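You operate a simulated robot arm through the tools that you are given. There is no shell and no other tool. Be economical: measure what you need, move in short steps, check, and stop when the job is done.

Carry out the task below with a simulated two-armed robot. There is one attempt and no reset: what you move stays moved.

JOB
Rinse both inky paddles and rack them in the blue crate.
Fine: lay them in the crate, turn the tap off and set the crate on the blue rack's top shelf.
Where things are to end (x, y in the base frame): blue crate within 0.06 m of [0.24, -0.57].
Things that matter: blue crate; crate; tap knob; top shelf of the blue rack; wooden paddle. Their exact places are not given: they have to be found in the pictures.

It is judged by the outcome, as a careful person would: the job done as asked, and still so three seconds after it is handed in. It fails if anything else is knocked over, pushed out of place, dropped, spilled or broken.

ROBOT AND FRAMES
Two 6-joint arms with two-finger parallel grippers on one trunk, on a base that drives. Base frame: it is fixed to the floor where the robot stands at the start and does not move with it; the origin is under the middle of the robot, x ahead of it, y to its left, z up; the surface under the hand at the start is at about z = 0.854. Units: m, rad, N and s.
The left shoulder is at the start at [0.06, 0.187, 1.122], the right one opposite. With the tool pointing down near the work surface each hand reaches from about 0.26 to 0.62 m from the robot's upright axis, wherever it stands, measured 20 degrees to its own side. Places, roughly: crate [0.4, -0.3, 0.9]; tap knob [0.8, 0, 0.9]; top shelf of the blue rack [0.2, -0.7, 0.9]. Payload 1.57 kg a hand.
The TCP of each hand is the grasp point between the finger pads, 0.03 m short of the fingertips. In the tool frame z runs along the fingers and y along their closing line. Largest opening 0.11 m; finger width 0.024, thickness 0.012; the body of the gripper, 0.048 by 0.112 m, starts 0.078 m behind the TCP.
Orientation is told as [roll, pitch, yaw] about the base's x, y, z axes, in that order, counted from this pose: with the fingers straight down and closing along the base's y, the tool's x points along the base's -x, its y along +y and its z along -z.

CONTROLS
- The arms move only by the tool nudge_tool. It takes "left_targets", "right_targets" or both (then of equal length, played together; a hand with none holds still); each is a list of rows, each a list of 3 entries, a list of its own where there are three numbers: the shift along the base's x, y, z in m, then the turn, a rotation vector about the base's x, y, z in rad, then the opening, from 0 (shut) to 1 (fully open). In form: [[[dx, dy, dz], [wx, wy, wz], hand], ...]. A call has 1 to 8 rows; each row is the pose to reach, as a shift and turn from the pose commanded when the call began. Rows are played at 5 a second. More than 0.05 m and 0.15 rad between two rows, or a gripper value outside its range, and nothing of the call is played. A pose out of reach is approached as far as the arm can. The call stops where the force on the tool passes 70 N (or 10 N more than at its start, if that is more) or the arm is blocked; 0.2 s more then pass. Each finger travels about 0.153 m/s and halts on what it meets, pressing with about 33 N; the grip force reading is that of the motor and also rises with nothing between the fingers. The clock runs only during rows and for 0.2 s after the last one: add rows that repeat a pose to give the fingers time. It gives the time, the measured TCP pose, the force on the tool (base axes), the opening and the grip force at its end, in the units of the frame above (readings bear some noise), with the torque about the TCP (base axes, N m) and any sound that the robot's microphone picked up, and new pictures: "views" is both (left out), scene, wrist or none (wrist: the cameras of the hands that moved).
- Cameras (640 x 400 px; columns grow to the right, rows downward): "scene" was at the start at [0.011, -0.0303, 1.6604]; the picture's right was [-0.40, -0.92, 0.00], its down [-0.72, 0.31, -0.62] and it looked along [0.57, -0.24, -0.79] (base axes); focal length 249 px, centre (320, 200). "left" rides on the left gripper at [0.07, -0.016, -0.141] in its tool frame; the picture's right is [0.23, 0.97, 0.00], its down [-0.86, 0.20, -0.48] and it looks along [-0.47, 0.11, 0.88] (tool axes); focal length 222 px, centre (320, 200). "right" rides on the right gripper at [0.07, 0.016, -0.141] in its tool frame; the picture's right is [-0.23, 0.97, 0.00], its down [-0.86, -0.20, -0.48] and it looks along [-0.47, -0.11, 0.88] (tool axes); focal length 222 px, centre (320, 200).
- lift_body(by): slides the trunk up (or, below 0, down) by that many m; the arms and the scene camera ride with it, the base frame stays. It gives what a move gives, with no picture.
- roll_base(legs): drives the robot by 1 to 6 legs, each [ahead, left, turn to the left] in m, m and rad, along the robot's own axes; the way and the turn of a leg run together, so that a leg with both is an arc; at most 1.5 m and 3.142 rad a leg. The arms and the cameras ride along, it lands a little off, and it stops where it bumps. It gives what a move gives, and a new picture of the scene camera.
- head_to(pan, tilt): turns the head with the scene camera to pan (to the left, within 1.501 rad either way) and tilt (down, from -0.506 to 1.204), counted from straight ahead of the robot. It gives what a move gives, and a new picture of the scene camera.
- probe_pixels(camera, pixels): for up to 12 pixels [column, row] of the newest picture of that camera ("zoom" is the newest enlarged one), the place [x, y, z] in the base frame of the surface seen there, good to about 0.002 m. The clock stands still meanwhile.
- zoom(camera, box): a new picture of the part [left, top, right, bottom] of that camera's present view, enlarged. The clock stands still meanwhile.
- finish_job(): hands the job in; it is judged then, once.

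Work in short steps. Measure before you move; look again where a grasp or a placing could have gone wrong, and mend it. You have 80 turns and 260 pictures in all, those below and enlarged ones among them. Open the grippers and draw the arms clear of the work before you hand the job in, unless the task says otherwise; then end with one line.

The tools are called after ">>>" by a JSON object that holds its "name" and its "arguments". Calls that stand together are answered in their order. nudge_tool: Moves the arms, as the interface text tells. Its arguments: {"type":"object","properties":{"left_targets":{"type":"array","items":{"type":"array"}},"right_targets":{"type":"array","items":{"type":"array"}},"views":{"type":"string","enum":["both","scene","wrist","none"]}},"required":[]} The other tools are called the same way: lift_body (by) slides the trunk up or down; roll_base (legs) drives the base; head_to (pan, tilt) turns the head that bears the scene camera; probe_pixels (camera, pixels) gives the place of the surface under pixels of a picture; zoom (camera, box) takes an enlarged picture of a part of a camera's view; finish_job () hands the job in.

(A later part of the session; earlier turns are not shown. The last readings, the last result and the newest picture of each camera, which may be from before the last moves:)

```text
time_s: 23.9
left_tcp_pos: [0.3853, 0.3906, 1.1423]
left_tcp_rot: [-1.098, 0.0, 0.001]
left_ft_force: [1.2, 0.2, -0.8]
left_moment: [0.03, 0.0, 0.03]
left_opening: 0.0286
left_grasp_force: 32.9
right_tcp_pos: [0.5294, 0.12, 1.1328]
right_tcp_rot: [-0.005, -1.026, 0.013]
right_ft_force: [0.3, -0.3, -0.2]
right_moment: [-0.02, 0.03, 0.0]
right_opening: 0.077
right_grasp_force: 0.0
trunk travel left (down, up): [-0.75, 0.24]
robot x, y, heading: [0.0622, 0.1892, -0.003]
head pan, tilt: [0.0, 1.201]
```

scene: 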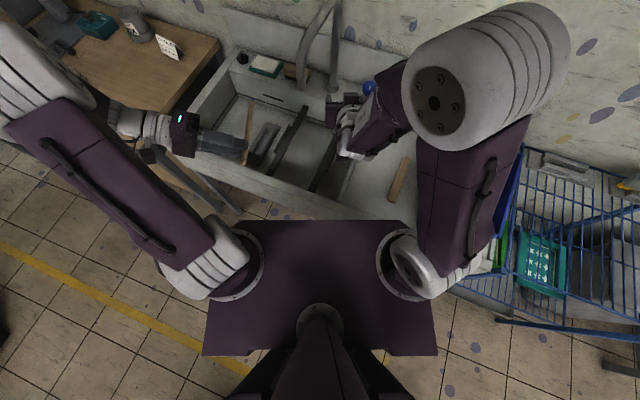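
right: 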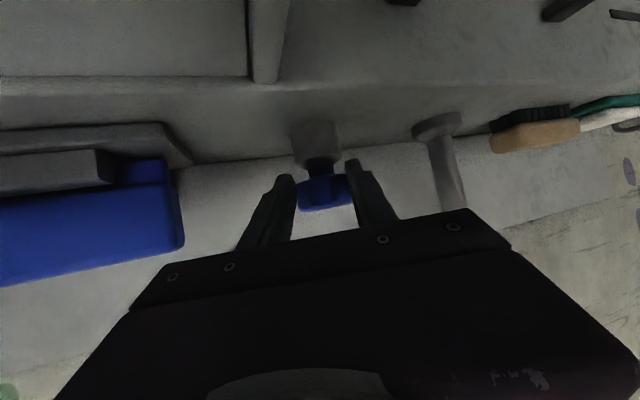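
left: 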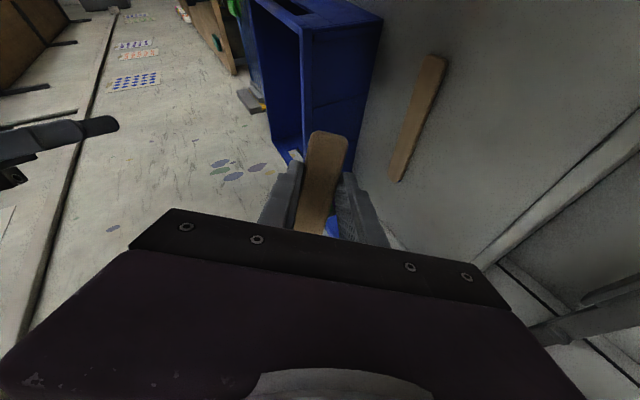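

Now I move the right hand right first, then forward to the point short of the knob.

>>> {"name": "nudge_tool", "arguments": {"right_targets": [[[0.0, -0.045, -0.015], [0, 0, 0], 0.7], [[0.01, -0.085, -0.035], [0, 0, 0], 0.7], [[0.03, -0.115, -0.065], [0, 0, 0], 0.7], [[0.06, -0.125, -0.1], [0, 0, 0], 0.7], [[0.095, -0.125, -0.13], [0, 0, 0], 0.7], [[0.13, -0.125, -0.155], [0, 0, 0], 0.7], [[0.165, -0.125, -0.175], [0, 0, 0], 0.7], [[0.19, -0.125, -0.18], [0, 0, 0], 0.7]], "views": "wrist"}}

>>> {"name": "head_to", "arguments": {"pan": -0.05, "tilt": 0.8}}

```text
time_s: 25.7
left_tcp_pos: [0.3861, 0.3907, 1.142]
left_tcp_rot: [-1.1, -0.001, -0.001]
left_ft_force: [-0.3, 0.3, -0.3]
left_moment: [0.02, 0.05, 0.0]
left_opening: 0.0288
left_grasp_force: 33.2
right_tcp_pos: [0.7198, 0.0526, 0.9557]
right_tcp_rot: [-0.029, -1.023, -0.012]
right_ft_force: [-0.6, 0.2, 0.0]
right_moment: [0.02, -0.01, -0.01]
right_opening: 0.0771
right_grasp_force: 0.2
right hand out of reach, approached as far as the arm can: row 1, 2, 3, 4, 5, 6, 7, 8
trunk travel left (down, up): [-0.75, 0.24]
robot x, y, heading: [0.064, 0.1879, 0.001]
head pan, tilt: [0.0, 1.201]
```

right: 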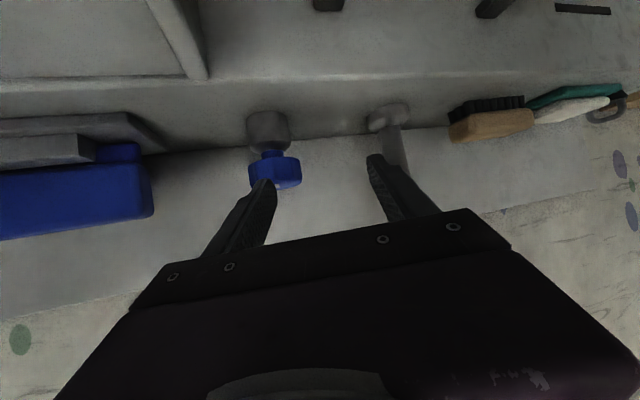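

```text
time_s: 26.6
left_tcp_pos: [0.386, 0.3914, 1.1423]
left_tcp_rot: [-1.1, -0.002, 0.001]
left_ft_force: [-0.5, 0.2, -0.9]
left_moment: [0.03, -0.01, 0.04]
left_opening: 0.0286
left_grasp_force: 32.9
right_tcp_pos: [0.7197, 0.0535, 0.955]
right_tcp_rot: [-0.03, -1.023, -0.011]
right_ft_force: [0.8, -0.7, 1.0]
right_moment: [0.04, -0.02, 0.0]
right_opening: 0.0771
right_grasp_force: 0.0
trunk travel left (down, up): [-0.75, 0.24]
robot x, y, heading: [0.0608, 0.1915, 0.005]
head pan, tilt: [-0.051, 0.799]
```

scene: 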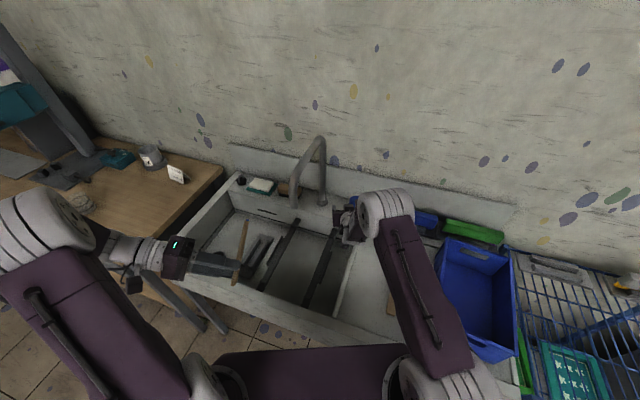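

The right hand cannot get further right than y 0.05 at this yaw. I try the same shift with the hand yawed to the right.

>>> {"name": "nudge_tool", "arguments": {"right_targets": [[[-0.02, -0.02, 0.01], [0, 0, -0.13], 0.7], [[-0.03, -0.045, 0.01], [0, 0, -0.26], 0.7], [[-0.03, -0.06, 0.0], [0, 0, -0.36], 0.7]], "views": "wrist"}}

```text
time_s: 27.4
left_tcp_pos: [0.3862, 0.3912, 1.1417]
left_tcp_rot: [-1.099, 0.001, 0.001]
left_ft_force: [0.9, 0.1, -1.5]
left_moment: [-0.02, 0.04, 0.01]
left_opening: 0.0289
left_grasp_force: 32.9
right_tcp_pos: [0.6916, -0.006, 0.9549]
right_tcp_rot: [-0.01, -1.027, -0.344]
right_ft_force: [-0.6, -0.7, 0.5]
right_moment: [0.02, -0.01, 0.02]
right_opening: 0.0769
right_grasp_force: 0.0
trunk travel left (down, up): [-0.75, 0.24]
robot x, y, heading: [0.0621, 0.1866, 0.003]
head pan, tilt: [-0.051, 0.799]
```

right: 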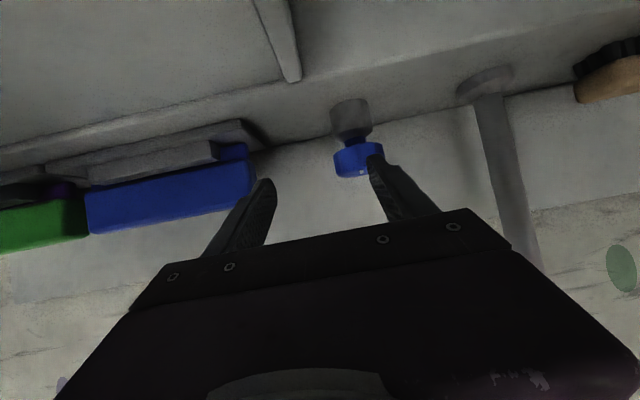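

With yaw -0.34 the place is reachable. I line up with the knob along the tool axis and go onto it, then look.

>>> {"name": "nudge_tool", "arguments": {"right_targets": [[[0.017, 0.011, 0.002], [0, 0, 0], 0.7], [[0.034, 0.022, 0.003], [0, 0, 0], 0.7], [[0.06, 0.013, -0.015], [0, 0, 0], 0.7], [[0.08, 0.006, -0.028], [0, 0, 0], 0.7], [[0.0905, 0.002, -0.034], [0, 0, 0], 0.7]], "views": "wrist"}}

>>> {"name": "zoom", "arguments": {"camera": "right", "box": [240, 80, 440, 230]}}

```text
time_s: 28.6
left_tcp_pos: [0.3866, 0.3905, 1.1425]
left_tcp_rot: [-1.1, -0.003, -0.001]
left_ft_force: [0.1, 0.3, -0.2]
left_moment: [0.04, 0.02, -0.02]
left_opening: 0.0287
left_grasp_force: 32.6
right_tcp_pos: [0.7804, -0.0035, 0.9203]
right_tcp_rot: [-0.008, -1.029, -0.344]
right_ft_force: [0.0, -0.3, 0.5]
right_moment: [0.01, 0.01, 0.01]
right_opening: 0.0769
right_grasp_force: 0.0
trunk travel left (down, up): [-0.75, 0.24]
robot x, y, heading: [0.0601, 0.1847, 0.003]
head pan, tilt: [-0.051, 0.799]
```

right: 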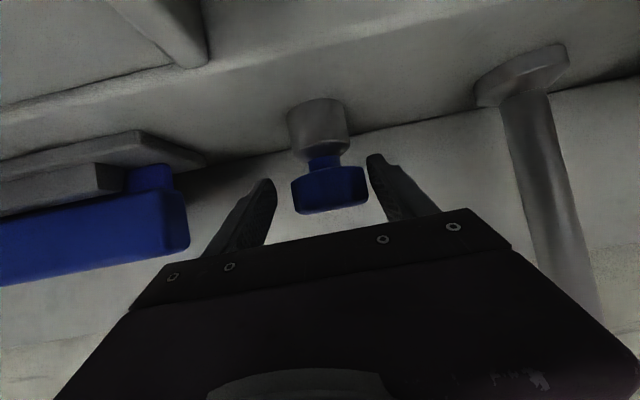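

```text
2.67 times, centred on (340, 155) of right
```

zoom: 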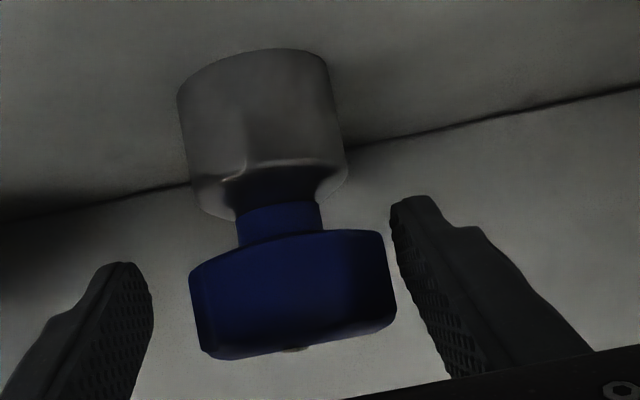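

I shift 4 mm to the left to centre on the knob and close on it.

>>> {"name": "nudge_tool", "arguments": {"right_targets": [[[0.003, 0.004, 0.0], [0, 0, 0], 0.65], [[0.003, 0.004, 0.0], [0, 0, 0], 0.45], [[0.003, 0.004, 0.0], [0, 0, 0], 0.3], [[0.003, 0.004, 0.0], [0, 0, 0], 0.2]], "views": "wrist"}}

```text
time_s: 29.6
left_tcp_pos: [0.3876, 0.3928, 1.1412]
left_tcp_rot: [-1.101, -0.001, 0.001]
left_ft_force: [0.6, 0.0, -1.0]
left_moment: [-0.01, 0.04, 0.0]
left_opening: 0.0287
left_grasp_force: 32.6
right_tcp_pos: [0.784, 0.003, 0.9203]
right_tcp_rot: [-0.008, -1.027, -0.343]
right_ft_force: [3.1, 7.3, 0.0]
right_moment: [0.6, -0.19, 0.03]
right_opening: 0.0535
right_grasp_force: 44.9
trunk travel left (down, up): [-0.75, 0.24]
robot x, y, heading: [0.0606, 0.1879, 0.003]
head pan, tilt: [-0.051, 0.799]
```

right: 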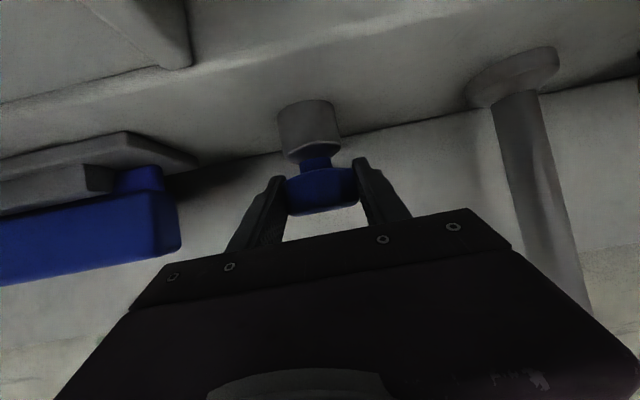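

Gripped at 0.0535 opening. I try turning it clockwise in small steps, since that is the way the arm can travel freely.

>>> {"name": "nudge_tool", "arguments": {"right_targets": [[[0, 0, 0], [0, 0, -0.1], 0.2], [[0, 0, 0], [0, 0, -0.2], 0.2], [[0, 0, 0], [0, 0, -0.3], 0.2], [[0, 0, 0], [0, 0, -0.3], 0.2]], "views": "both"}}

>>> {"name": "zoom", "arguments": {"camera": "scene", "box": [200, 120, 420, 300]}}

```text
time_s: 30.6
left_tcp_pos: [0.387, 0.3933, 1.1402]
left_tcp_rot: [-1.103, -0.001, 0.002]
left_ft_force: [-0.3, 0.4, 0.1]
left_moment: [-0.02, 0.04, 0.0]
left_opening: 0.0283
left_grasp_force: 32.8
right_tcp_pos: [0.7843, 0.0041, 0.9198]
right_tcp_rot: [-0.009, -1.026, -0.639]
right_ft_force: [8.3, 15.7, 0.3]
right_moment: [0.36, -0.06, 0.41]
right_opening: 0.0519
right_grasp_force: 45.0
trunk travel left (down, up): [-0.75, 0.24]
robot x, y, heading: [0.0623, 0.1863, -0.003]
head pan, tilt: [-0.051, 0.799]
```

scene: 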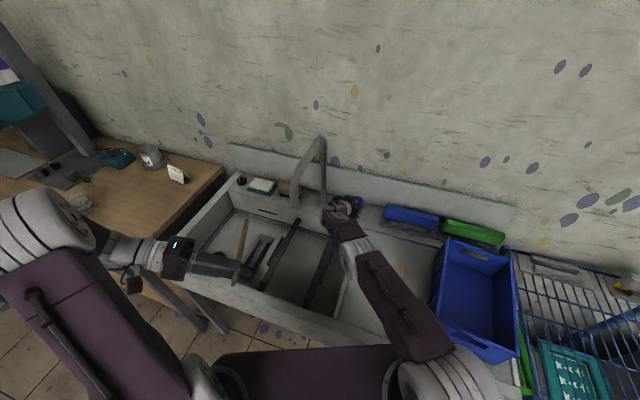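
right: 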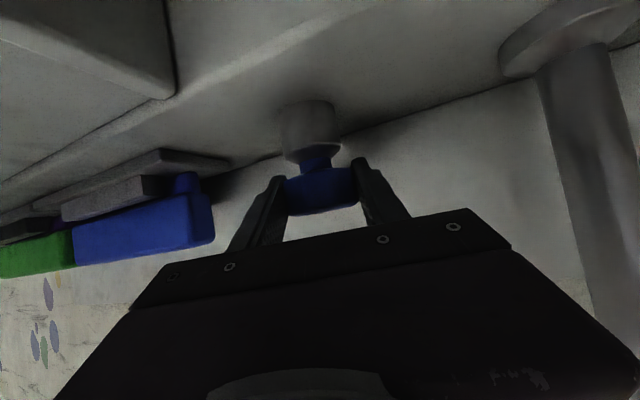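

```text
2.22 times, centred on (310, 210) of scene
```

zoom: 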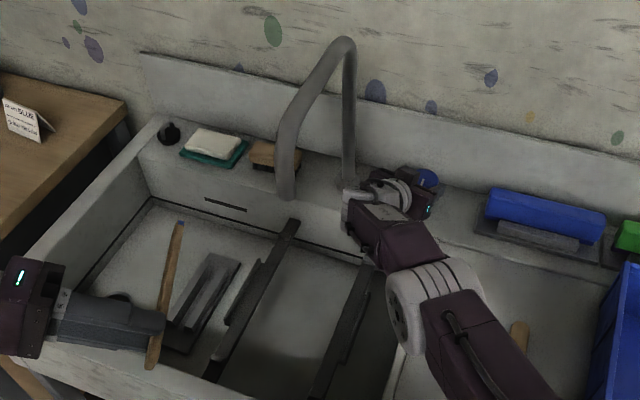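

No water and no sound; I check whether the knob's white mark turned.

>>> {"name": "zoom", "arguments": {"camera": "scene", "box": [335, 185, 385, 225]}}

>>> {"name": "zoom", "arguments": {"camera": "right", "box": [260, 90, 380, 225]}}

```text
10.00 times, centred on (360, 205) of scene
```

zoom: 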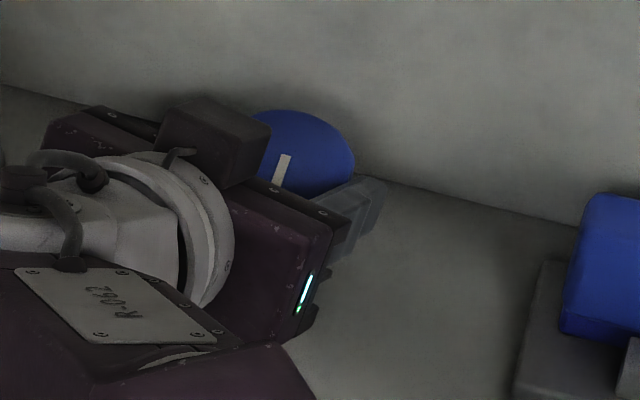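

```text
2.96 times, centred on (320, 158) of right
```

zoom: 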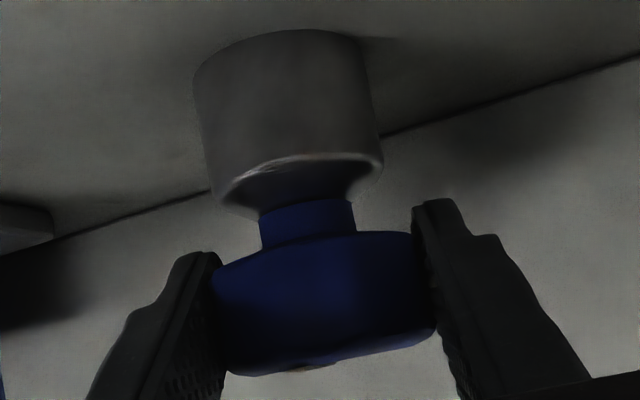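

The mark seems unmoved (a stop), so it opens counter-clockwise. I turn that way, from yaw -0.64 towards -0.1.

>>> {"name": "nudge_tool", "arguments": {"right_targets": [[[0, 0, 0], [0, 0, 0.1], 0.2], [[0, 0, 0], [0, 0, 0.2], 0.2], [[0, 0, 0], [0, 0, 0.3], 0.2], [[0, 0, 0], [0, 0, 0.4], 0.2], [[0, 0, 0], [0, 0, 0.5], 0.2], [[0, 0, 0], [0, 0, 0.5], 0.2]], "views": "scene"}}

>>> {"name": "zoom", "arguments": {"camera": "scene", "box": [335, 185, 385, 225]}}

>>> {"name": "zoom", "arguments": {"camera": "scene", "box": [200, 120, 420, 300]}}

```text
time_s: 32.0
left_tcp_pos: [0.3856, 0.3919, 1.1422]
left_tcp_rot: [-1.102, -0.002, 0.002]
left_ft_force: [0.3, -0.3, 0.2]
left_moment: [0.05, 0.04, 0.01]
left_opening: 0.0285
left_grasp_force: 33.5
right_tcp_pos: [0.7834, 0.001, 0.9202]
right_tcp_rot: [-0.01, -1.028, -0.143]
right_ft_force: [-2.3, 9.1, -3.9]
right_moment: [-0.13, -0.97, 0.07]
right_opening: 0.052
right_grasp_force: 45.0
trunk travel left (down, up): [-0.75, 0.24]
robot x, y, heading: [0.0624, 0.1883, 0.003]
head pan, tilt: [-0.051, 0.799]
```

scene: 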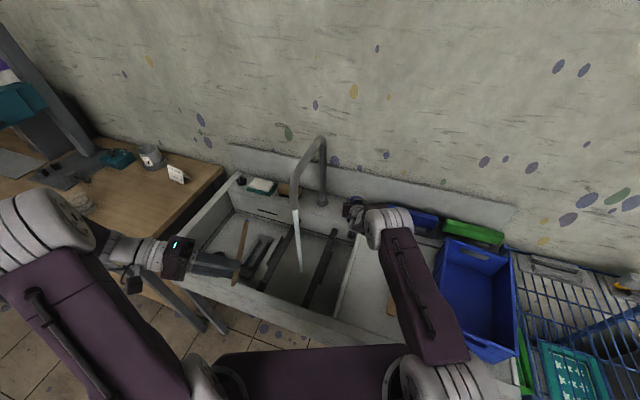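

```text
10.00 times, centred on (360, 205) of scene
```

zoom: 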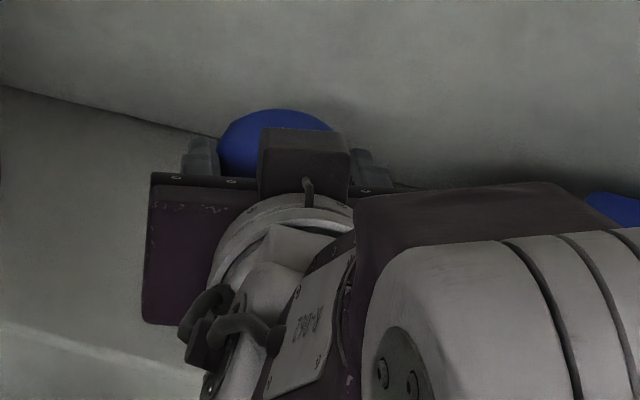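

```text
2.22 times, centred on (310, 210) of scene
```

zoom: 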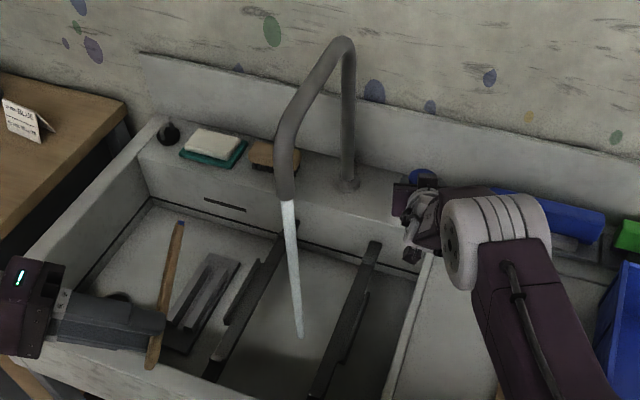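

Water is running. I keep the right hand on the knob and try rolling the paddle further, so that its inky underside faces up.

>>> {"name": "probe_pixels", "arguments": {"camera": "scene", "pixels": [[296, 215], [297, 225], [298, 240], [300, 255], [301, 268], [295, 208]]}}

>>> {"name": "nudge_tool", "arguments": {"left_targets": [[[0, 0, -0.01], [-0.13, 0, 0], 0.0], [[0, 0, -0.02], [-0.26, 0, 0], 0.0], [[0, 0, -0.03], [-0.39, 0, 0], 0.0], [[0, 0, -0.04], [-0.52, 0, 0], 0.0], [[0, 0, -0.05], [-0.65, 0, 0], 0.0], [[0, 0, -0.06], [-0.78, 0, 0], 0.0]], "views": "scene"}}

>>> {"name": "zoom", "arguments": {"camera": "scene", "box": [140, 160, 340, 310]}}

```text
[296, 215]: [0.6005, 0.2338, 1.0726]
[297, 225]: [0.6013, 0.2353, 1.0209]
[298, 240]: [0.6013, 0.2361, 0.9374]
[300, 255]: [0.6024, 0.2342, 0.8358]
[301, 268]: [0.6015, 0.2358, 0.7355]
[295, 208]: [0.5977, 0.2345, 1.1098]
```

```text
time_s: 33.4
left_tcp_pos: [0.3851, 0.3919, 1.081]
left_tcp_rot: [-1.884, 0.0, 0.002]
left_ft_force: [1.3, -0.2, 1.0]
left_moment: [0.0, 0.02, -0.01]
left_opening: 0.0287
left_grasp_force: 32.8
right_tcp_pos: [0.7837, 0.0015, 0.9202]
right_tcp_rot: [-0.009, -1.026, -0.143]
right_ft_force: [-3.1, 5.2, -2.3]
right_moment: [0.05, 0.14, 0.0]
right_opening: 0.052
right_grasp_force: 45.1
trunk travel left (down, up): [-0.75, 0.24]
robot x, y, heading: [0.0627, 0.1884, 0.004]
head pan, tilt: [-0.051, 0.799]
```

scene: 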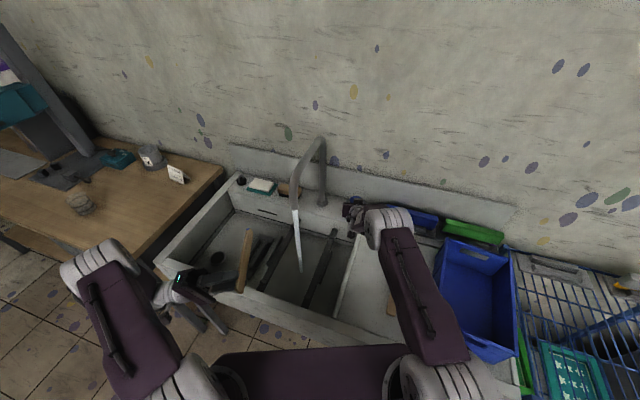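

```text
2.67 times, centred on (240, 235) of scene
```

zoom: 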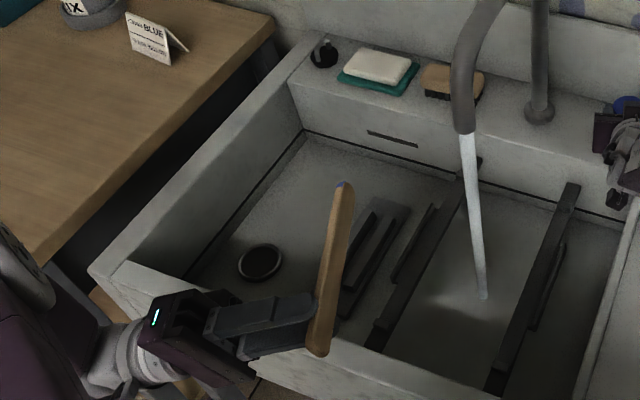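

>>> {"name": "zoom", "arguments": {"camera": "scene", "box": [225, 215, 275, 300]}}

>>> {"name": "probe_pixels", "arguments": {"camera": "zoom", "pixels": [[320, 80], [320, 200], [300, 300], [330, 85], [340, 100]]}}

```text
4.71 times, centred on (250, 258) of scene
```

zoom: 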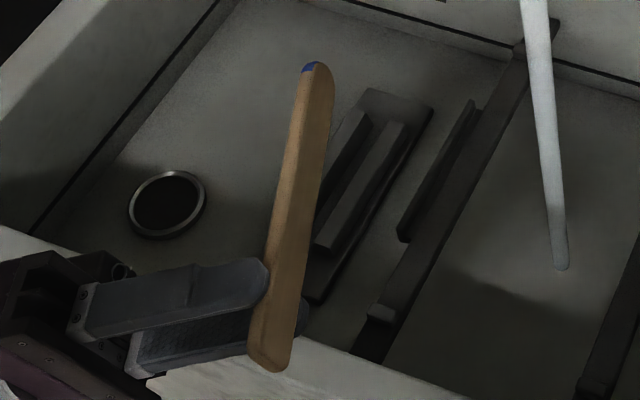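

```text
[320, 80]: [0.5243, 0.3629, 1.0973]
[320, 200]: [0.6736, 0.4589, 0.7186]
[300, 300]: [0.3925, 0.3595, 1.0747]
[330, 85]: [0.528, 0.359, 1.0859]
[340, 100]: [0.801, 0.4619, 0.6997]
```

The ink is a blue patch on the narrow edge at the tip, now facing up; the faces are clean. I bring that tip under the stream at (0.6015, 0.235), z about 1.03.

>>> {"name": "nudge_tool", "arguments": {"left_targets": [[[0.03, -0.02, -0.03], [0, 0, 0], 0.0], [[0.06, -0.04, -0.05], [0, 0, 0], 0.0], [[0.085, -0.07, -0.055], [0, 0, 0], 0.0], [[0.085, -0.1, -0.055], [0, 0, 0], 0.0], [[0.085, -0.125, -0.055], [0, 0, 0], 0.0], [[0.085, -0.125, -0.055], [0, 0, 0], 0.0], [[0.085, -0.125, -0.055], [0, 0, 0], 0.0]], "views": "scene"}}

>>> {"name": "zoom", "arguments": {"camera": "scene", "box": [240, 180, 340, 290]}}

```text
time_s: 35.0
left_tcp_pos: [0.47, 0.2653, 1.0248]
left_tcp_rot: [-1.879, -0.001, 0.001]
left_ft_force: [0.2, 0.3, 0.0]
left_moment: [0.0, 0.0, -0.01]
left_opening: 0.0286
left_grasp_force: 32.8
right_tcp_pos: [0.7828, 0.001, 0.9211]
right_tcp_rot: [-0.007, -1.028, -0.142]
right_ft_force: [-4.5, 4.1, -4.1]
right_moment: [0.31, 0.21, 0.04]
right_opening: 0.0522
right_grasp_force: 44.9
trunk travel left (down, up): [-0.75, 0.24]
robot x, y, heading: [0.0643, 0.1879, -0.0]
head pan, tilt: [-0.051, 0.799]
```

scene: 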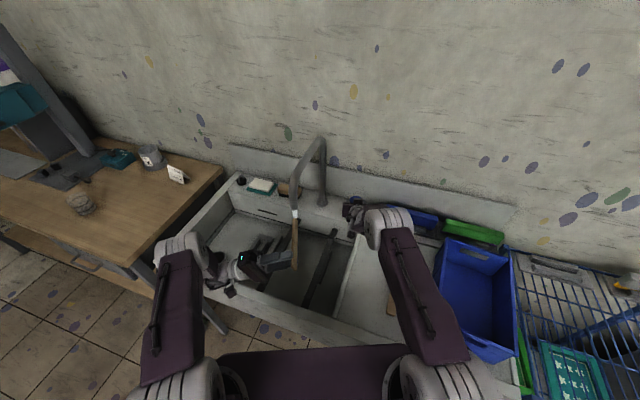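

```text
3.64 times, centred on (290, 235) of scene
```

zoom: 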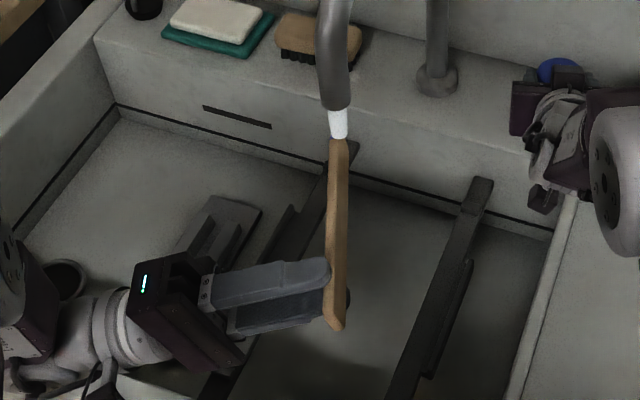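

The stream lands on the tip. I sweep the tip slightly in x and y and rock it, holding it there for a few seconds.

>>> {"name": "nudge_tool", "arguments": {"left_targets": [[[0.01, 0.005, 0], [0, 0, 0], 0.0], [[0.01, -0.005, 0], [0, 0, 0], 0.0], [[-0.01, -0.005, 0], [0.1, 0, 0], 0.0], [[-0.02, 0.0, 0], [0.2, 0, 0], 0.0], [[-0.04, 0.0, 0], [0.2, 0, 0], 0.0], [[-0.02, 0.005, 0], [0.1, 0, 0], 0.0], [[0, 0, 0], [0, 0, 0], 0.0], [[0, 0, 0], [0, 0, 0], 0.0]], "views": "none"}}

>>> {"name": "nudge_tool", "arguments": {"left_targets": [[[0, 0.03, 0], [0, 0, 0], 0.0], [[0, 0.06, 0], [0, 0, 0], 0.0], [[-0.02, 0.09, 0.02], [0, 0, 0], 0.0], [[-0.05, 0.11, 0.05], [0, 0, 0], 0.0]], "views": "scene"}}

>>> {"name": "zoom", "arguments": {"camera": "scene", "box": [230, 205, 300, 290]}}

```text
time_s: 36.8
left_tcp_pos: [0.4706, 0.2666, 1.027]
left_tcp_rot: [-1.881, -0.001, 0.001]
left_ft_force: [-0.2, -0.1, -0.3]
left_moment: [0.02, 0.03, 0.03]
left_opening: 0.0287
left_grasp_force: 33.0
right_tcp_pos: [0.7843, 0.0007, 0.9209]
right_tcp_rot: [-0.006, -1.026, -0.142]
right_ft_force: [-4.3, 3.5, -5.6]
right_moment: [0.64, -0.2, -0.04]
right_opening: 0.0521
right_grasp_force: 45.2
trunk travel left (down, up): [-0.75, 0.24]
robot x, y, heading: [0.0598, 0.1923, 0.003]
head pan, tilt: [-0.051, 0.799]
```

```text
time_s: 37.8
left_tcp_pos: [0.4195, 0.3764, 1.0767]
left_tcp_rot: [-1.879, 0.0, 0.001]
left_ft_force: [0.2, -0.9, -0.2]
left_moment: [0.0, 0.05, -0.01]
left_opening: 0.0286
left_grasp_force: 32.5
right_tcp_pos: [0.7821, 0.0013, 0.9205]
right_tcp_rot: [-0.009, -1.028, -0.144]
right_ft_force: [-5.7, 3.9, -5.4]
right_moment: [0.79, -0.06, 0.01]
right_opening: 0.052
right_grasp_force: 45.1
trunk travel left (down, up): [-0.75, 0.24]
robot x, y, heading: [0.0623, 0.187, -0.003]
head pan, tilt: [-0.051, 0.799]
```

scene: 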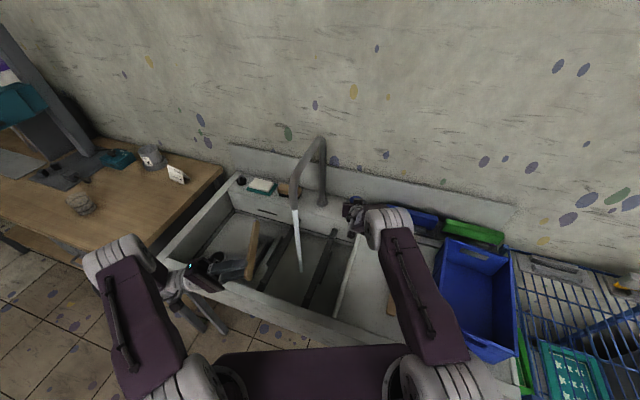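

```text
4.71 times, centred on (265, 248) of scene
```

zoom: 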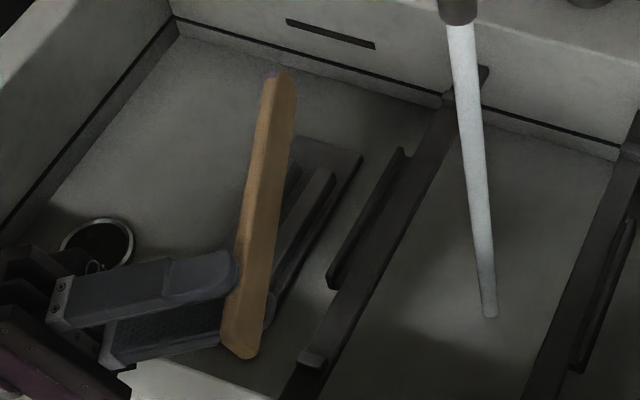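

The blue patch is gone. I roll the hand back upright so I can check the other edge and then rinse the face too.

>>> {"name": "nudge_tool", "arguments": {"left_targets": [[[-0.01, 0, 0.01], [0.14, 0, 0], 0.0], [[-0.02, 0, 0.02], [0.28, 0, 0], 0.0], [[-0.02, 0, 0.03], [0.42, 0, 0], 0.0], [[-0.02, 0, 0.04], [0.56, 0, 0], 0.0], [[-0.02, 0, 0.05], [0.7, 0, 0], 0.0], [[-0.02, 0, 0.05], [0.84, 0, 0], 0.0], [[-0.02, 0, 0.05], [0.98, 0, 0], 0.0], [[-0.02, 0, 0.05], [1.12, 0, 0], 0.0]], "views": "none"}}

>>> {"name": "nudge_tool", "arguments": {"left_targets": [[[0, 0, 0], [0.14, 0, 0], 0.0], [[0, 0, 0], [0.28, 0, 0], 0.0], [[0, 0, 0], [0.42, 0, 0], 0.0], [[0, 0, 0], [0.56, 0, 0], 0.0], [[0, 0, 0], [0.7, 0, 0], 0.0], [[0, 0, 0], [0.76, 0, 0], 0.0]], "views": "both"}}

>>> {"name": "zoom", "arguments": {"camera": "scene", "box": [200, 160, 320, 280]}}

```text
time_s: 39.6
left_tcp_pos: [0.4, 0.3757, 1.1261]
left_tcp_rot: [-0.757, -0.002, 0.002]
left_ft_force: [-0.1, 0.0, 0.4]
left_moment: [0.0, 0.0, -0.01]
left_opening: 0.0285
left_grasp_force: 33.5
right_tcp_pos: [0.7829, 0.0016, 0.9206]
right_tcp_rot: [-0.008, -1.028, -0.142]
right_ft_force: [-6.0, 4.1, -5.1]
right_moment: [0.46, 0.2, 0.06]
right_opening: 0.0522
right_grasp_force: 45.2
trunk travel left (down, up): [-0.75, 0.24]
robot x, y, heading: [0.0635, 0.1914, -0.001]
head pan, tilt: [-0.051, 0.799]
```

```text
time_s: 41.0
left_tcp_pos: [0.4013, 0.3764, 1.1267]
left_tcp_rot: [0.003, -0.002, -0.003]
left_ft_force: [-0.1, -0.2, -0.5]
left_moment: [0.03, 0.01, 0.02]
left_opening: 0.0287
left_grasp_force: 32.8
right_tcp_pos: [0.7832, 0.002, 0.9203]
right_tcp_rot: [-0.008, -1.029, -0.146]
right_ft_force: [-5.3, 3.4, -6.0]
right_moment: [0.47, -0.1, 0.04]
right_opening: 0.0522
right_grasp_force: 45.2
trunk travel left (down, up): [-0.75, 0.24]
robot x, y, heading: [0.0631, 0.1896, 0.0]
head pan, tilt: [-0.051, 0.799]
```

scene: 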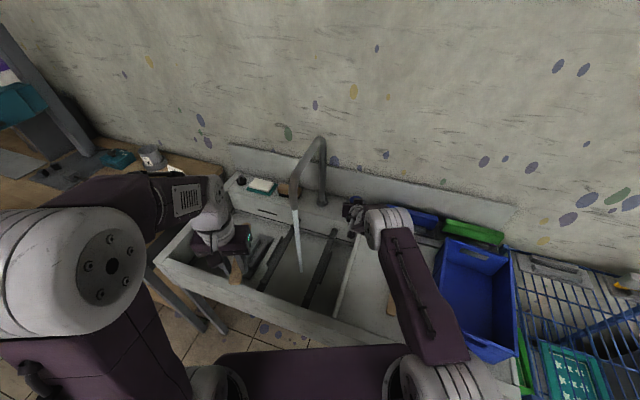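
left: 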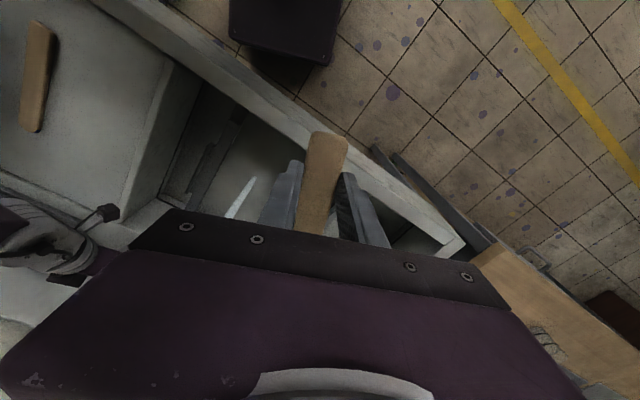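

```text
3.33 times, centred on (260, 220) of scene
```

zoom: 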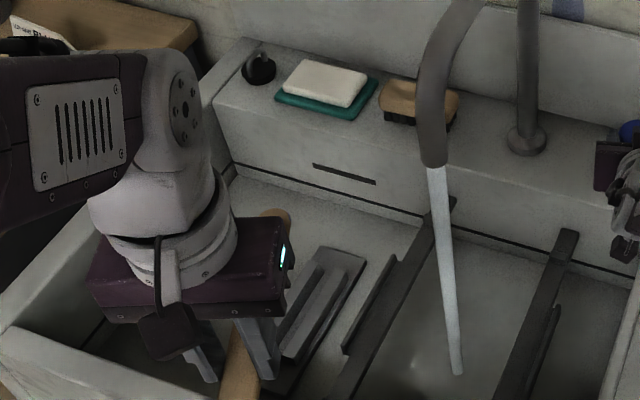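

I pass the flat tip through the stream as well, keeping the wrist clear of the spout.

>>> {"name": "nudge_tool", "arguments": {"left_targets": [[[0.015, -0.02, -0.04], [0, 0, 0], 0.0], [[0.03, -0.04, -0.08], [0, 0, 0], 0.0], [[0.045, -0.07, -0.11], [0, 0, 0], 0.0], [[0.06, -0.105, -0.12], [0, 0, 0], 0.0], [[0.07, -0.127, -0.12], [0, 0, 0], 0.0], [[0.07, -0.14, -0.12], [0, 0, 0], 0.0], [[0.07, -0.153, -0.12], [0, 0, 0], 0.0], [[0.07, -0.14, -0.12], [0, 0, 0], 0.0]], "views": "scene"}}

>>> {"name": "nudge_tool", "arguments": {"left_targets": [[[0.0, 0.012, 0], [0, 0, 0], 0.0], [[-0.02, 0.01, 0], [0, 0, 0], 0.0], [[-0.02, -0.01, 0], [0, 0, 0], 0.0], [[-0.0, -0.01, 0], [0, 0, 0], 0.0], [[0, 0.01, 0], [0, 0, 0], 0.0], [[-0.03, 0.04, 0.01], [0, 0, 0], 0.0], [[-0.06, 0.07, 0.03], [0, 0, 0], 0.0], [[-0.09, 0.09, 0.06], [0, 0, 0], 0.0]], "views": "scene"}}

```text
time_s: 42.8
left_tcp_pos: [0.4702, 0.2368, 1.006]
left_tcp_rot: [0.0, -0.001, 0.002]
left_ft_force: [0.6, 1.0, -0.8]
left_moment: [-0.02, -0.02, -0.01]
left_opening: 0.0285
left_grasp_force: 33.3
right_tcp_pos: [0.7833, 0.0013, 0.9208]
right_tcp_rot: [-0.008, -1.031, -0.144]
right_ft_force: [-5.0, 3.7, -5.2]
right_moment: [0.6, -0.13, 0.02]
right_opening: 0.052
right_grasp_force: 45.1
trunk travel left (down, up): [-0.75, 0.24]
robot x, y, heading: [0.0627, 0.188, -0.001]
head pan, tilt: [-0.051, 0.799]
```

scene: 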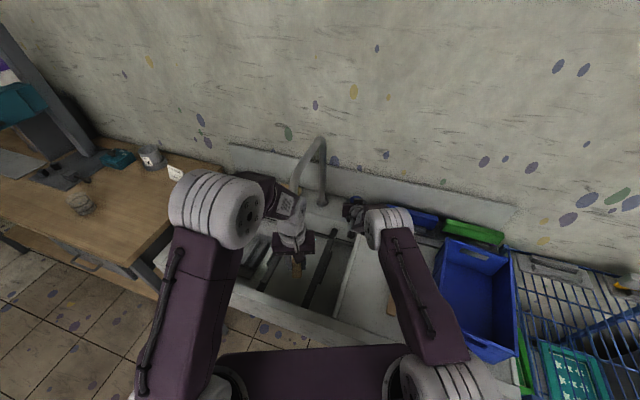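

```text
time_s: 44.6
left_tcp_pos: [0.3791, 0.3262, 1.0663]
left_tcp_rot: [-0.001, 0.0, -0.002]
left_ft_force: [1.3, -0.4, -0.3]
left_moment: [0.04, 0.03, 0.01]
left_opening: 0.0285
left_grasp_force: 32.9
right_tcp_pos: [0.7832, 0.0009, 0.9203]
right_tcp_rot: [-0.007, -1.027, -0.144]
right_ft_force: [-5.3, 4.9, -5.2]
right_moment: [0.69, -0.01, 0.01]
right_opening: 0.0522
right_grasp_force: 45.3
trunk travel left (down, up): [-0.75, 0.24]
robot x, y, heading: [0.064, 0.1864, 0.005]
head pan, tilt: [-0.051, 0.799]
```

scene: 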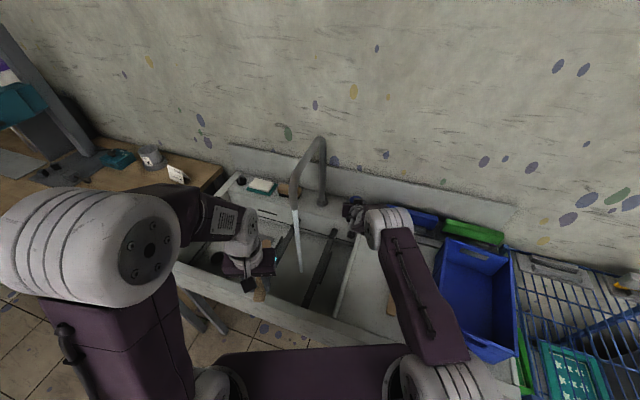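

Paddle one is rinsed. The right hand now lets go of the knob and draws back along its fingers, up and away from the tap.

>>> {"name": "nudge_tool", "arguments": {"right_targets": [[[0, 0, 0], [0, 0, 0], 0.5], [[0, 0, 0], [0, 0, 0], 0.75], [[-0.038, 0.0055, 0.023], [0, 0, 0], 0.75], [[-0.076, 0.011, 0.046], [0, 0, 0], 0.75], [[-0.11, 0.005, 0.08], [0, 0, 0], 0.75], [[-0.145, 0.0, 0.115], [0, 0, 0], 0.75], [[-0.18, -0.01, 0.15], [0, 0, 0], 0.75], [[-0.215, -0.02, 0.185], [0, 0, 0], 0.75]], "views": "none"}}

>>> {"name": "nudge_tool", "arguments": {"right_targets": [[[-0.035, -0.025, 0.015], [0, 0.13, 0], 1], [[-0.07, -0.05, 0.03], [0, 0.26, 0], 1], [[-0.1, -0.08, 0.045], [0, 0.39, 0], 1], [[-0.13, -0.11, 0.06], [0, 0.52, 0], 1], [[-0.155, -0.14, 0.075], [0, 0.65, 0], 1], [[-0.175, -0.17, 0.085], [0, 0.78, 0], 1], [[-0.185, -0.2, 0.09], [0, 0.91, 0], 1], [[-0.185, -0.24, 0.09], [0, 1.03, 0], 1]], "views": "none"}}

>>> {"name": "roll_base", "arguments": {"legs": [[-0.062, -0.19, 0]]}}

```text
refused: row 7 steps farther than a row can; nothing moved
```

```text
time_s: 46.4
left_tcp_pos: [0.3811, 0.324, 1.0671]
left_tcp_rot: [0.002, 0.001, -0.001]
left_ft_force: [0.4, 0.1, -0.6]
left_moment: [0.04, 0.0, -0.01]
left_opening: 0.0286
left_grasp_force: 33.4
right_tcp_pos: [0.598, -0.2417, 1.011]
right_tcp_rot: [-0.128, 0.001, -0.074]
right_ft_force: [-0.1, -0.5, 0.5]
right_moment: [0.01, 0.02, -0.03]
right_opening: 0.1102
right_grasp_force: 0.0
right hand out of reach, approached as far as the arm can: row 4, 5
trunk travel left (down, up): [-0.75, 0.24]
robot x, y, heading: [0.0634, 0.1894, 0.002]
head pan, tilt: [-0.051, 0.799]
```

```text
time_s: 48.0
left_tcp_pos: [0.3191, 0.1378, 1.0671]
left_tcp_rot: [0.0, 0.001, 0.001]
left_ft_force: [-0.8, -0.2, -0.3]
left_moment: [0.0, -0.01, -0.02]
left_opening: 0.0286
left_grasp_force: 32.7
right_tcp_pos: [0.537, -0.426, 1.0116]
right_tcp_rot: [-0.132, -0.001, -0.074]
right_ft_force: [0.4, -0.7, 0.0]
right_moment: [0.0, 0.0, 0.02]
right_opening: 0.11
right_grasp_force: 0.0
trunk travel left (down, up): [-0.75, 0.24]
robot x, y, heading: [0.0019, -0.0055, 0.002]
head pan, tilt: [-0.051, 0.799]
```

scene: 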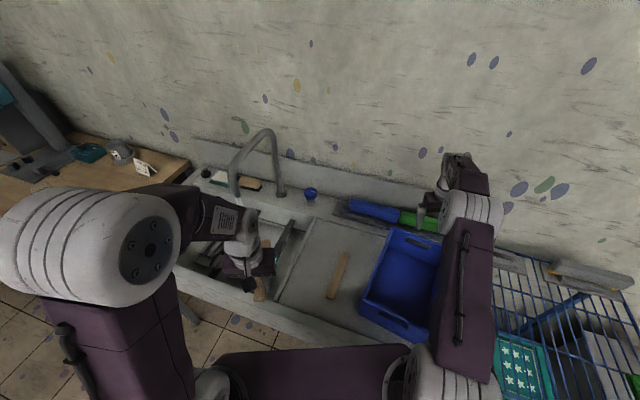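

The first call was refused and the second pulled away while opening. I check the knob, the stream and the squeegees for disturbance.

>>> {"name": "zoom", "arguments": {"camera": "scene", "box": [200, 120, 460, 290]}}

>>> {"name": "zoom", "arguments": {"camera": "scene", "box": [220, 160, 330, 240]}}

```text
2.35 times, centred on (330, 205) of scene
```

zoom: 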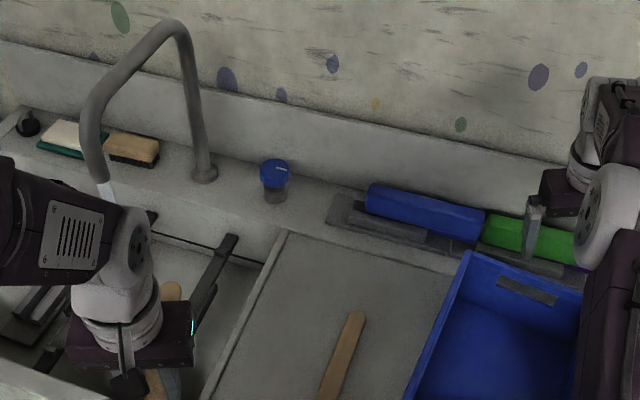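

```text
5.00 times, centred on (275, 200) of scene
```

zoom: 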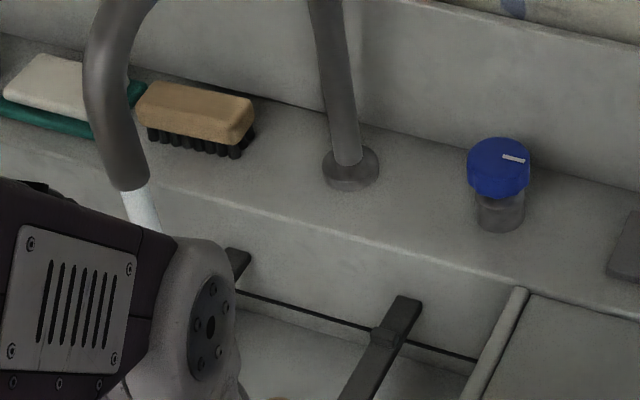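

The knob mark has turned and water still runs. The blue squeegee looks shifted on its base, so I take a closer look.

>>> {"name": "zoom", "arguments": {"camera": "scene", "box": [330, 180, 450, 255]}}

>>> {"name": "probe_pixels", "arguments": {"camera": "scene", "pixels": [[347, 203], [395, 213], [372, 206], [340, 210], [350, 213], [405, 218], [435, 222], [420, 219], [428, 232]]}}

>>> {"name": "head_to", "arguments": {"pan": -0.15, "tilt": 0.949}}

>>> {"name": "zoom", "arguments": {"camera": "scene", "box": [160, 100, 480, 300]}}

```text
5.33 times, centred on (390, 218) of scene
```

zoom: 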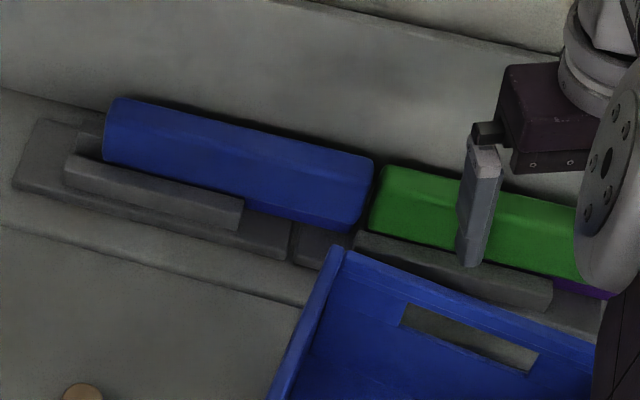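

```text
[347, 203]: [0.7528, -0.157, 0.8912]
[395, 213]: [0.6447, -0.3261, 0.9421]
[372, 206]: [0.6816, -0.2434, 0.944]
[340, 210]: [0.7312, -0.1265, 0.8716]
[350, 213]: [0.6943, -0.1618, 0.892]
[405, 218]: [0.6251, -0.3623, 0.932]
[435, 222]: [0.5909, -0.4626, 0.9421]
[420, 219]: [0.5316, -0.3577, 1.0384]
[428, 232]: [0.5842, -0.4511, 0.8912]
```

```text
time_s: 48.7
left_tcp_pos: [0.3191, 0.1364, 1.0668]
left_tcp_rot: [0.001, -0.003, 0.002]
left_ft_force: [-0.6, -0.1, 0.1]
left_moment: [0.02, 0.0, -0.01]
left_opening: 0.0286
left_grasp_force: 32.9
right_tcp_pos: [0.5361, -0.4275, 1.0111]
right_tcp_rot: [-0.128, -0.004, -0.073]
right_ft_force: [-0.3, 0.1, -0.1]
right_moment: [0.0, -0.01, 0.03]
right_opening: 0.1098
right_grasp_force: 0.1
trunk travel left (down, up): [-0.75, 0.24]
robot x, y, heading: [0.0034, 0.0007, 0.005]
head pan, tilt: [-0.15, 0.949]
```

scene: 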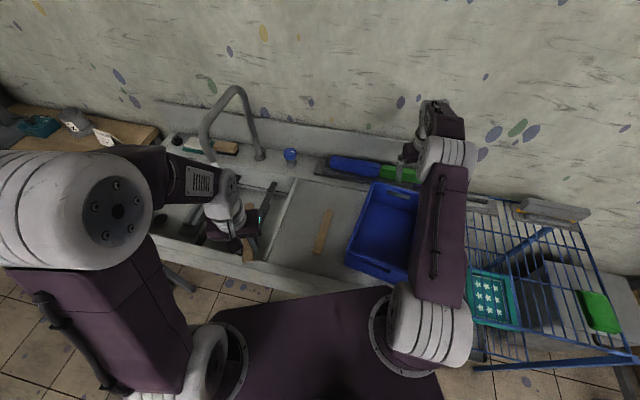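

```text
2.00 times, centred on (320, 200) of scene
```

zoom: 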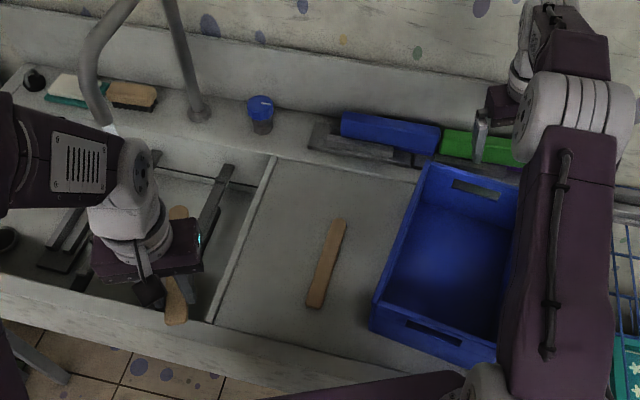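

Compared with the earlier same view, my hand's withdrawal slid the blue squeegee block about 5 cm to the right and the green one about 3.5 cm; I must put them back. I look with both wrist cameras, also to see how much room the base has.

>>> {"name": "nudge_tool", "arguments": {"right_targets": [[[0.0, 0.02, 0.05], [0, 0, 0], 1], [[-0.02, 0.05, 0.085], [0, 0, 0], 1], [[-0.03, 0.08, 0.12], [0, 0, 0], 1]], "left_targets": [[[0.0, 0.0, 0.03], [0, 0, 0], 0], [[0.0, 0.0, 0.06], [0, 0, 0], 0], [[0.0, 0.0, 0.06], [0, 0, 0], 0]], "views": "both"}}

>>> {"name": "zoom", "arguments": {"camera": "right", "box": [160, 60, 480, 260]}}

```text
refused: row 1 steps farther than a row can; nothing moved
```

```text
2.00 times, centred on (320, 160) of right
```

zoom: 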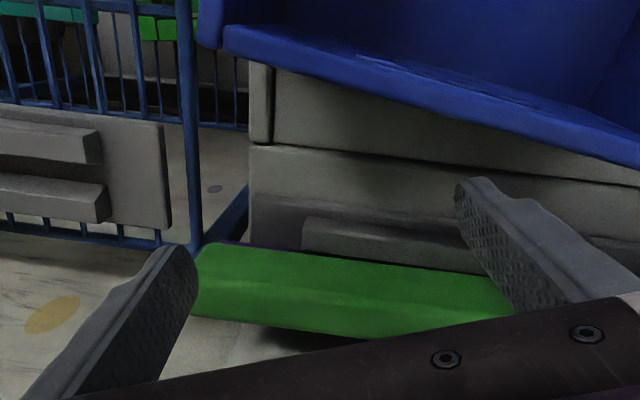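

>>> {"name": "nudge_tool", "arguments": {"right_targets": [[[0.0, 0.01, 0.04], [0, 0, 0], 1], [[-0.01, 0.02, 0.08], [0, 0, 0], 1], [[-0.03, 0.04, 0.12], [0, 0, 0], 1], [[-0.05, 0.06, 0.15], [0.06, 0, 0.03], 1]], "left_targets": [[[0.0, 0.0, 0.03], [0, 0, 0], 0], [[0.0, 0.0, 0.06], [0, 0, 0], 0], [[0.0, 0.0, 0.06], [0, 0, 0], 0], [[0.0, 0.0, 0.06], [0, 0, 0], 0]], "views": "both"}}

>>> {"name": "zoom", "arguments": {"camera": "right", "box": [160, 60, 560, 260]}}

```text
time_s: 49.7
left_tcp_pos: [0.3169, 0.1383, 1.128]
left_tcp_rot: [0.0, -0.002, 0.0]
left_ft_force: [0.0, 0.2, -0.3]
left_moment: [-0.01, 0.02, -0.02]
left_opening: 0.0287
left_grasp_force: 33.1
right_tcp_pos: [0.4854, -0.3656, 1.165]
right_tcp_rot: [-0.072, 0.001, -0.042]
right_ft_force: [-0.8, 0.8, -0.5]
right_moment: [-0.02, 0.0, 0.02]
right_opening: 0.11
right_grasp_force: 0.1
trunk travel left (down, up): [-0.75, 0.24]
robot x, y, heading: [0.0014, 0.0001, -0.001]
head pan, tilt: [-0.15, 0.949]
```

scene: 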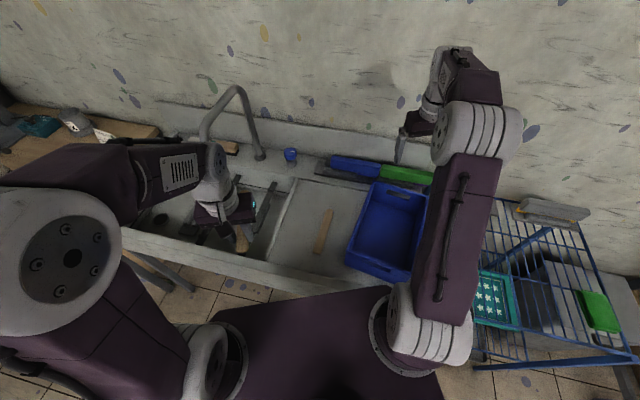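
right: 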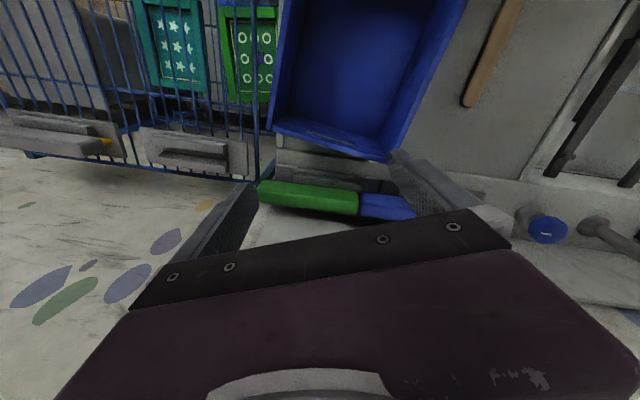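
left: 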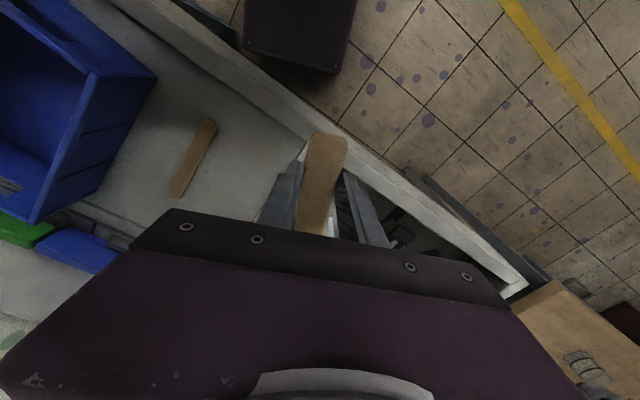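

```text
1.60 times, centred on (360, 160) of right
```

zoom: 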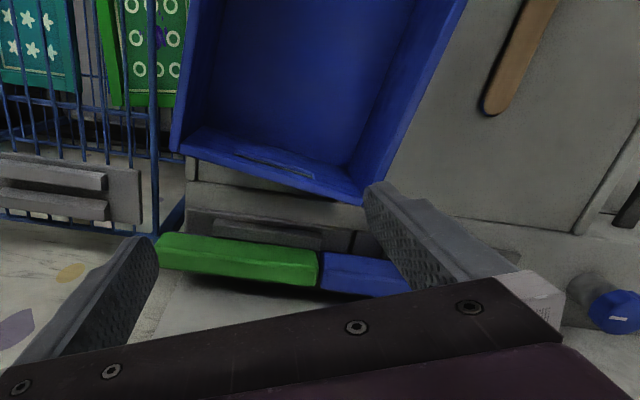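

I probe the block ends, depth and wall clearance in the right view, and the dark base box on the floor in the left view.

>>> {"name": "probe_pixels", "arguments": {"camera": "left", "pixels": [[248, 40], [338, 70], [300, 40], [352, 20], [245, 20], [290, 68], [230, 30], [300, 100], [250, 90]]}}

>>> {"name": "probe_pixels", "arguments": {"camera": "right", "pixels": [[262, 188], [355, 195], [262, 202], [353, 212], [300, 190], [300, 205], [363, 198], [363, 212], [405, 200], [405, 215], [330, 228], [310, 183]]}}

```text
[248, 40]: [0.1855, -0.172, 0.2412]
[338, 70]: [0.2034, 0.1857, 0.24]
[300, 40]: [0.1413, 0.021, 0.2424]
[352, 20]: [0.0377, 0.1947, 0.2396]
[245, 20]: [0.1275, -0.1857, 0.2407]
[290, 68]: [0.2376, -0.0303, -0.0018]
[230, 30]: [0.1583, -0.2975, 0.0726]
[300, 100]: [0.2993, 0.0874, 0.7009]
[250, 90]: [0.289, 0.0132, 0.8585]
```

```text
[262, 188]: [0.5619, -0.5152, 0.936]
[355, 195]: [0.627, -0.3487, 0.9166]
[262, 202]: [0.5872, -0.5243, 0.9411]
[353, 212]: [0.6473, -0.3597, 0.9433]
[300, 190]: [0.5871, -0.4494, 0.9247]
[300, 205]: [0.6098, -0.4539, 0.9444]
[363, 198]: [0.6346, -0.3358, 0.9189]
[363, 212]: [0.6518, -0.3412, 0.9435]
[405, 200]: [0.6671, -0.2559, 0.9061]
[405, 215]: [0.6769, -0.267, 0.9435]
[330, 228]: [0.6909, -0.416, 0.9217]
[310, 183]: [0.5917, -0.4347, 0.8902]
```

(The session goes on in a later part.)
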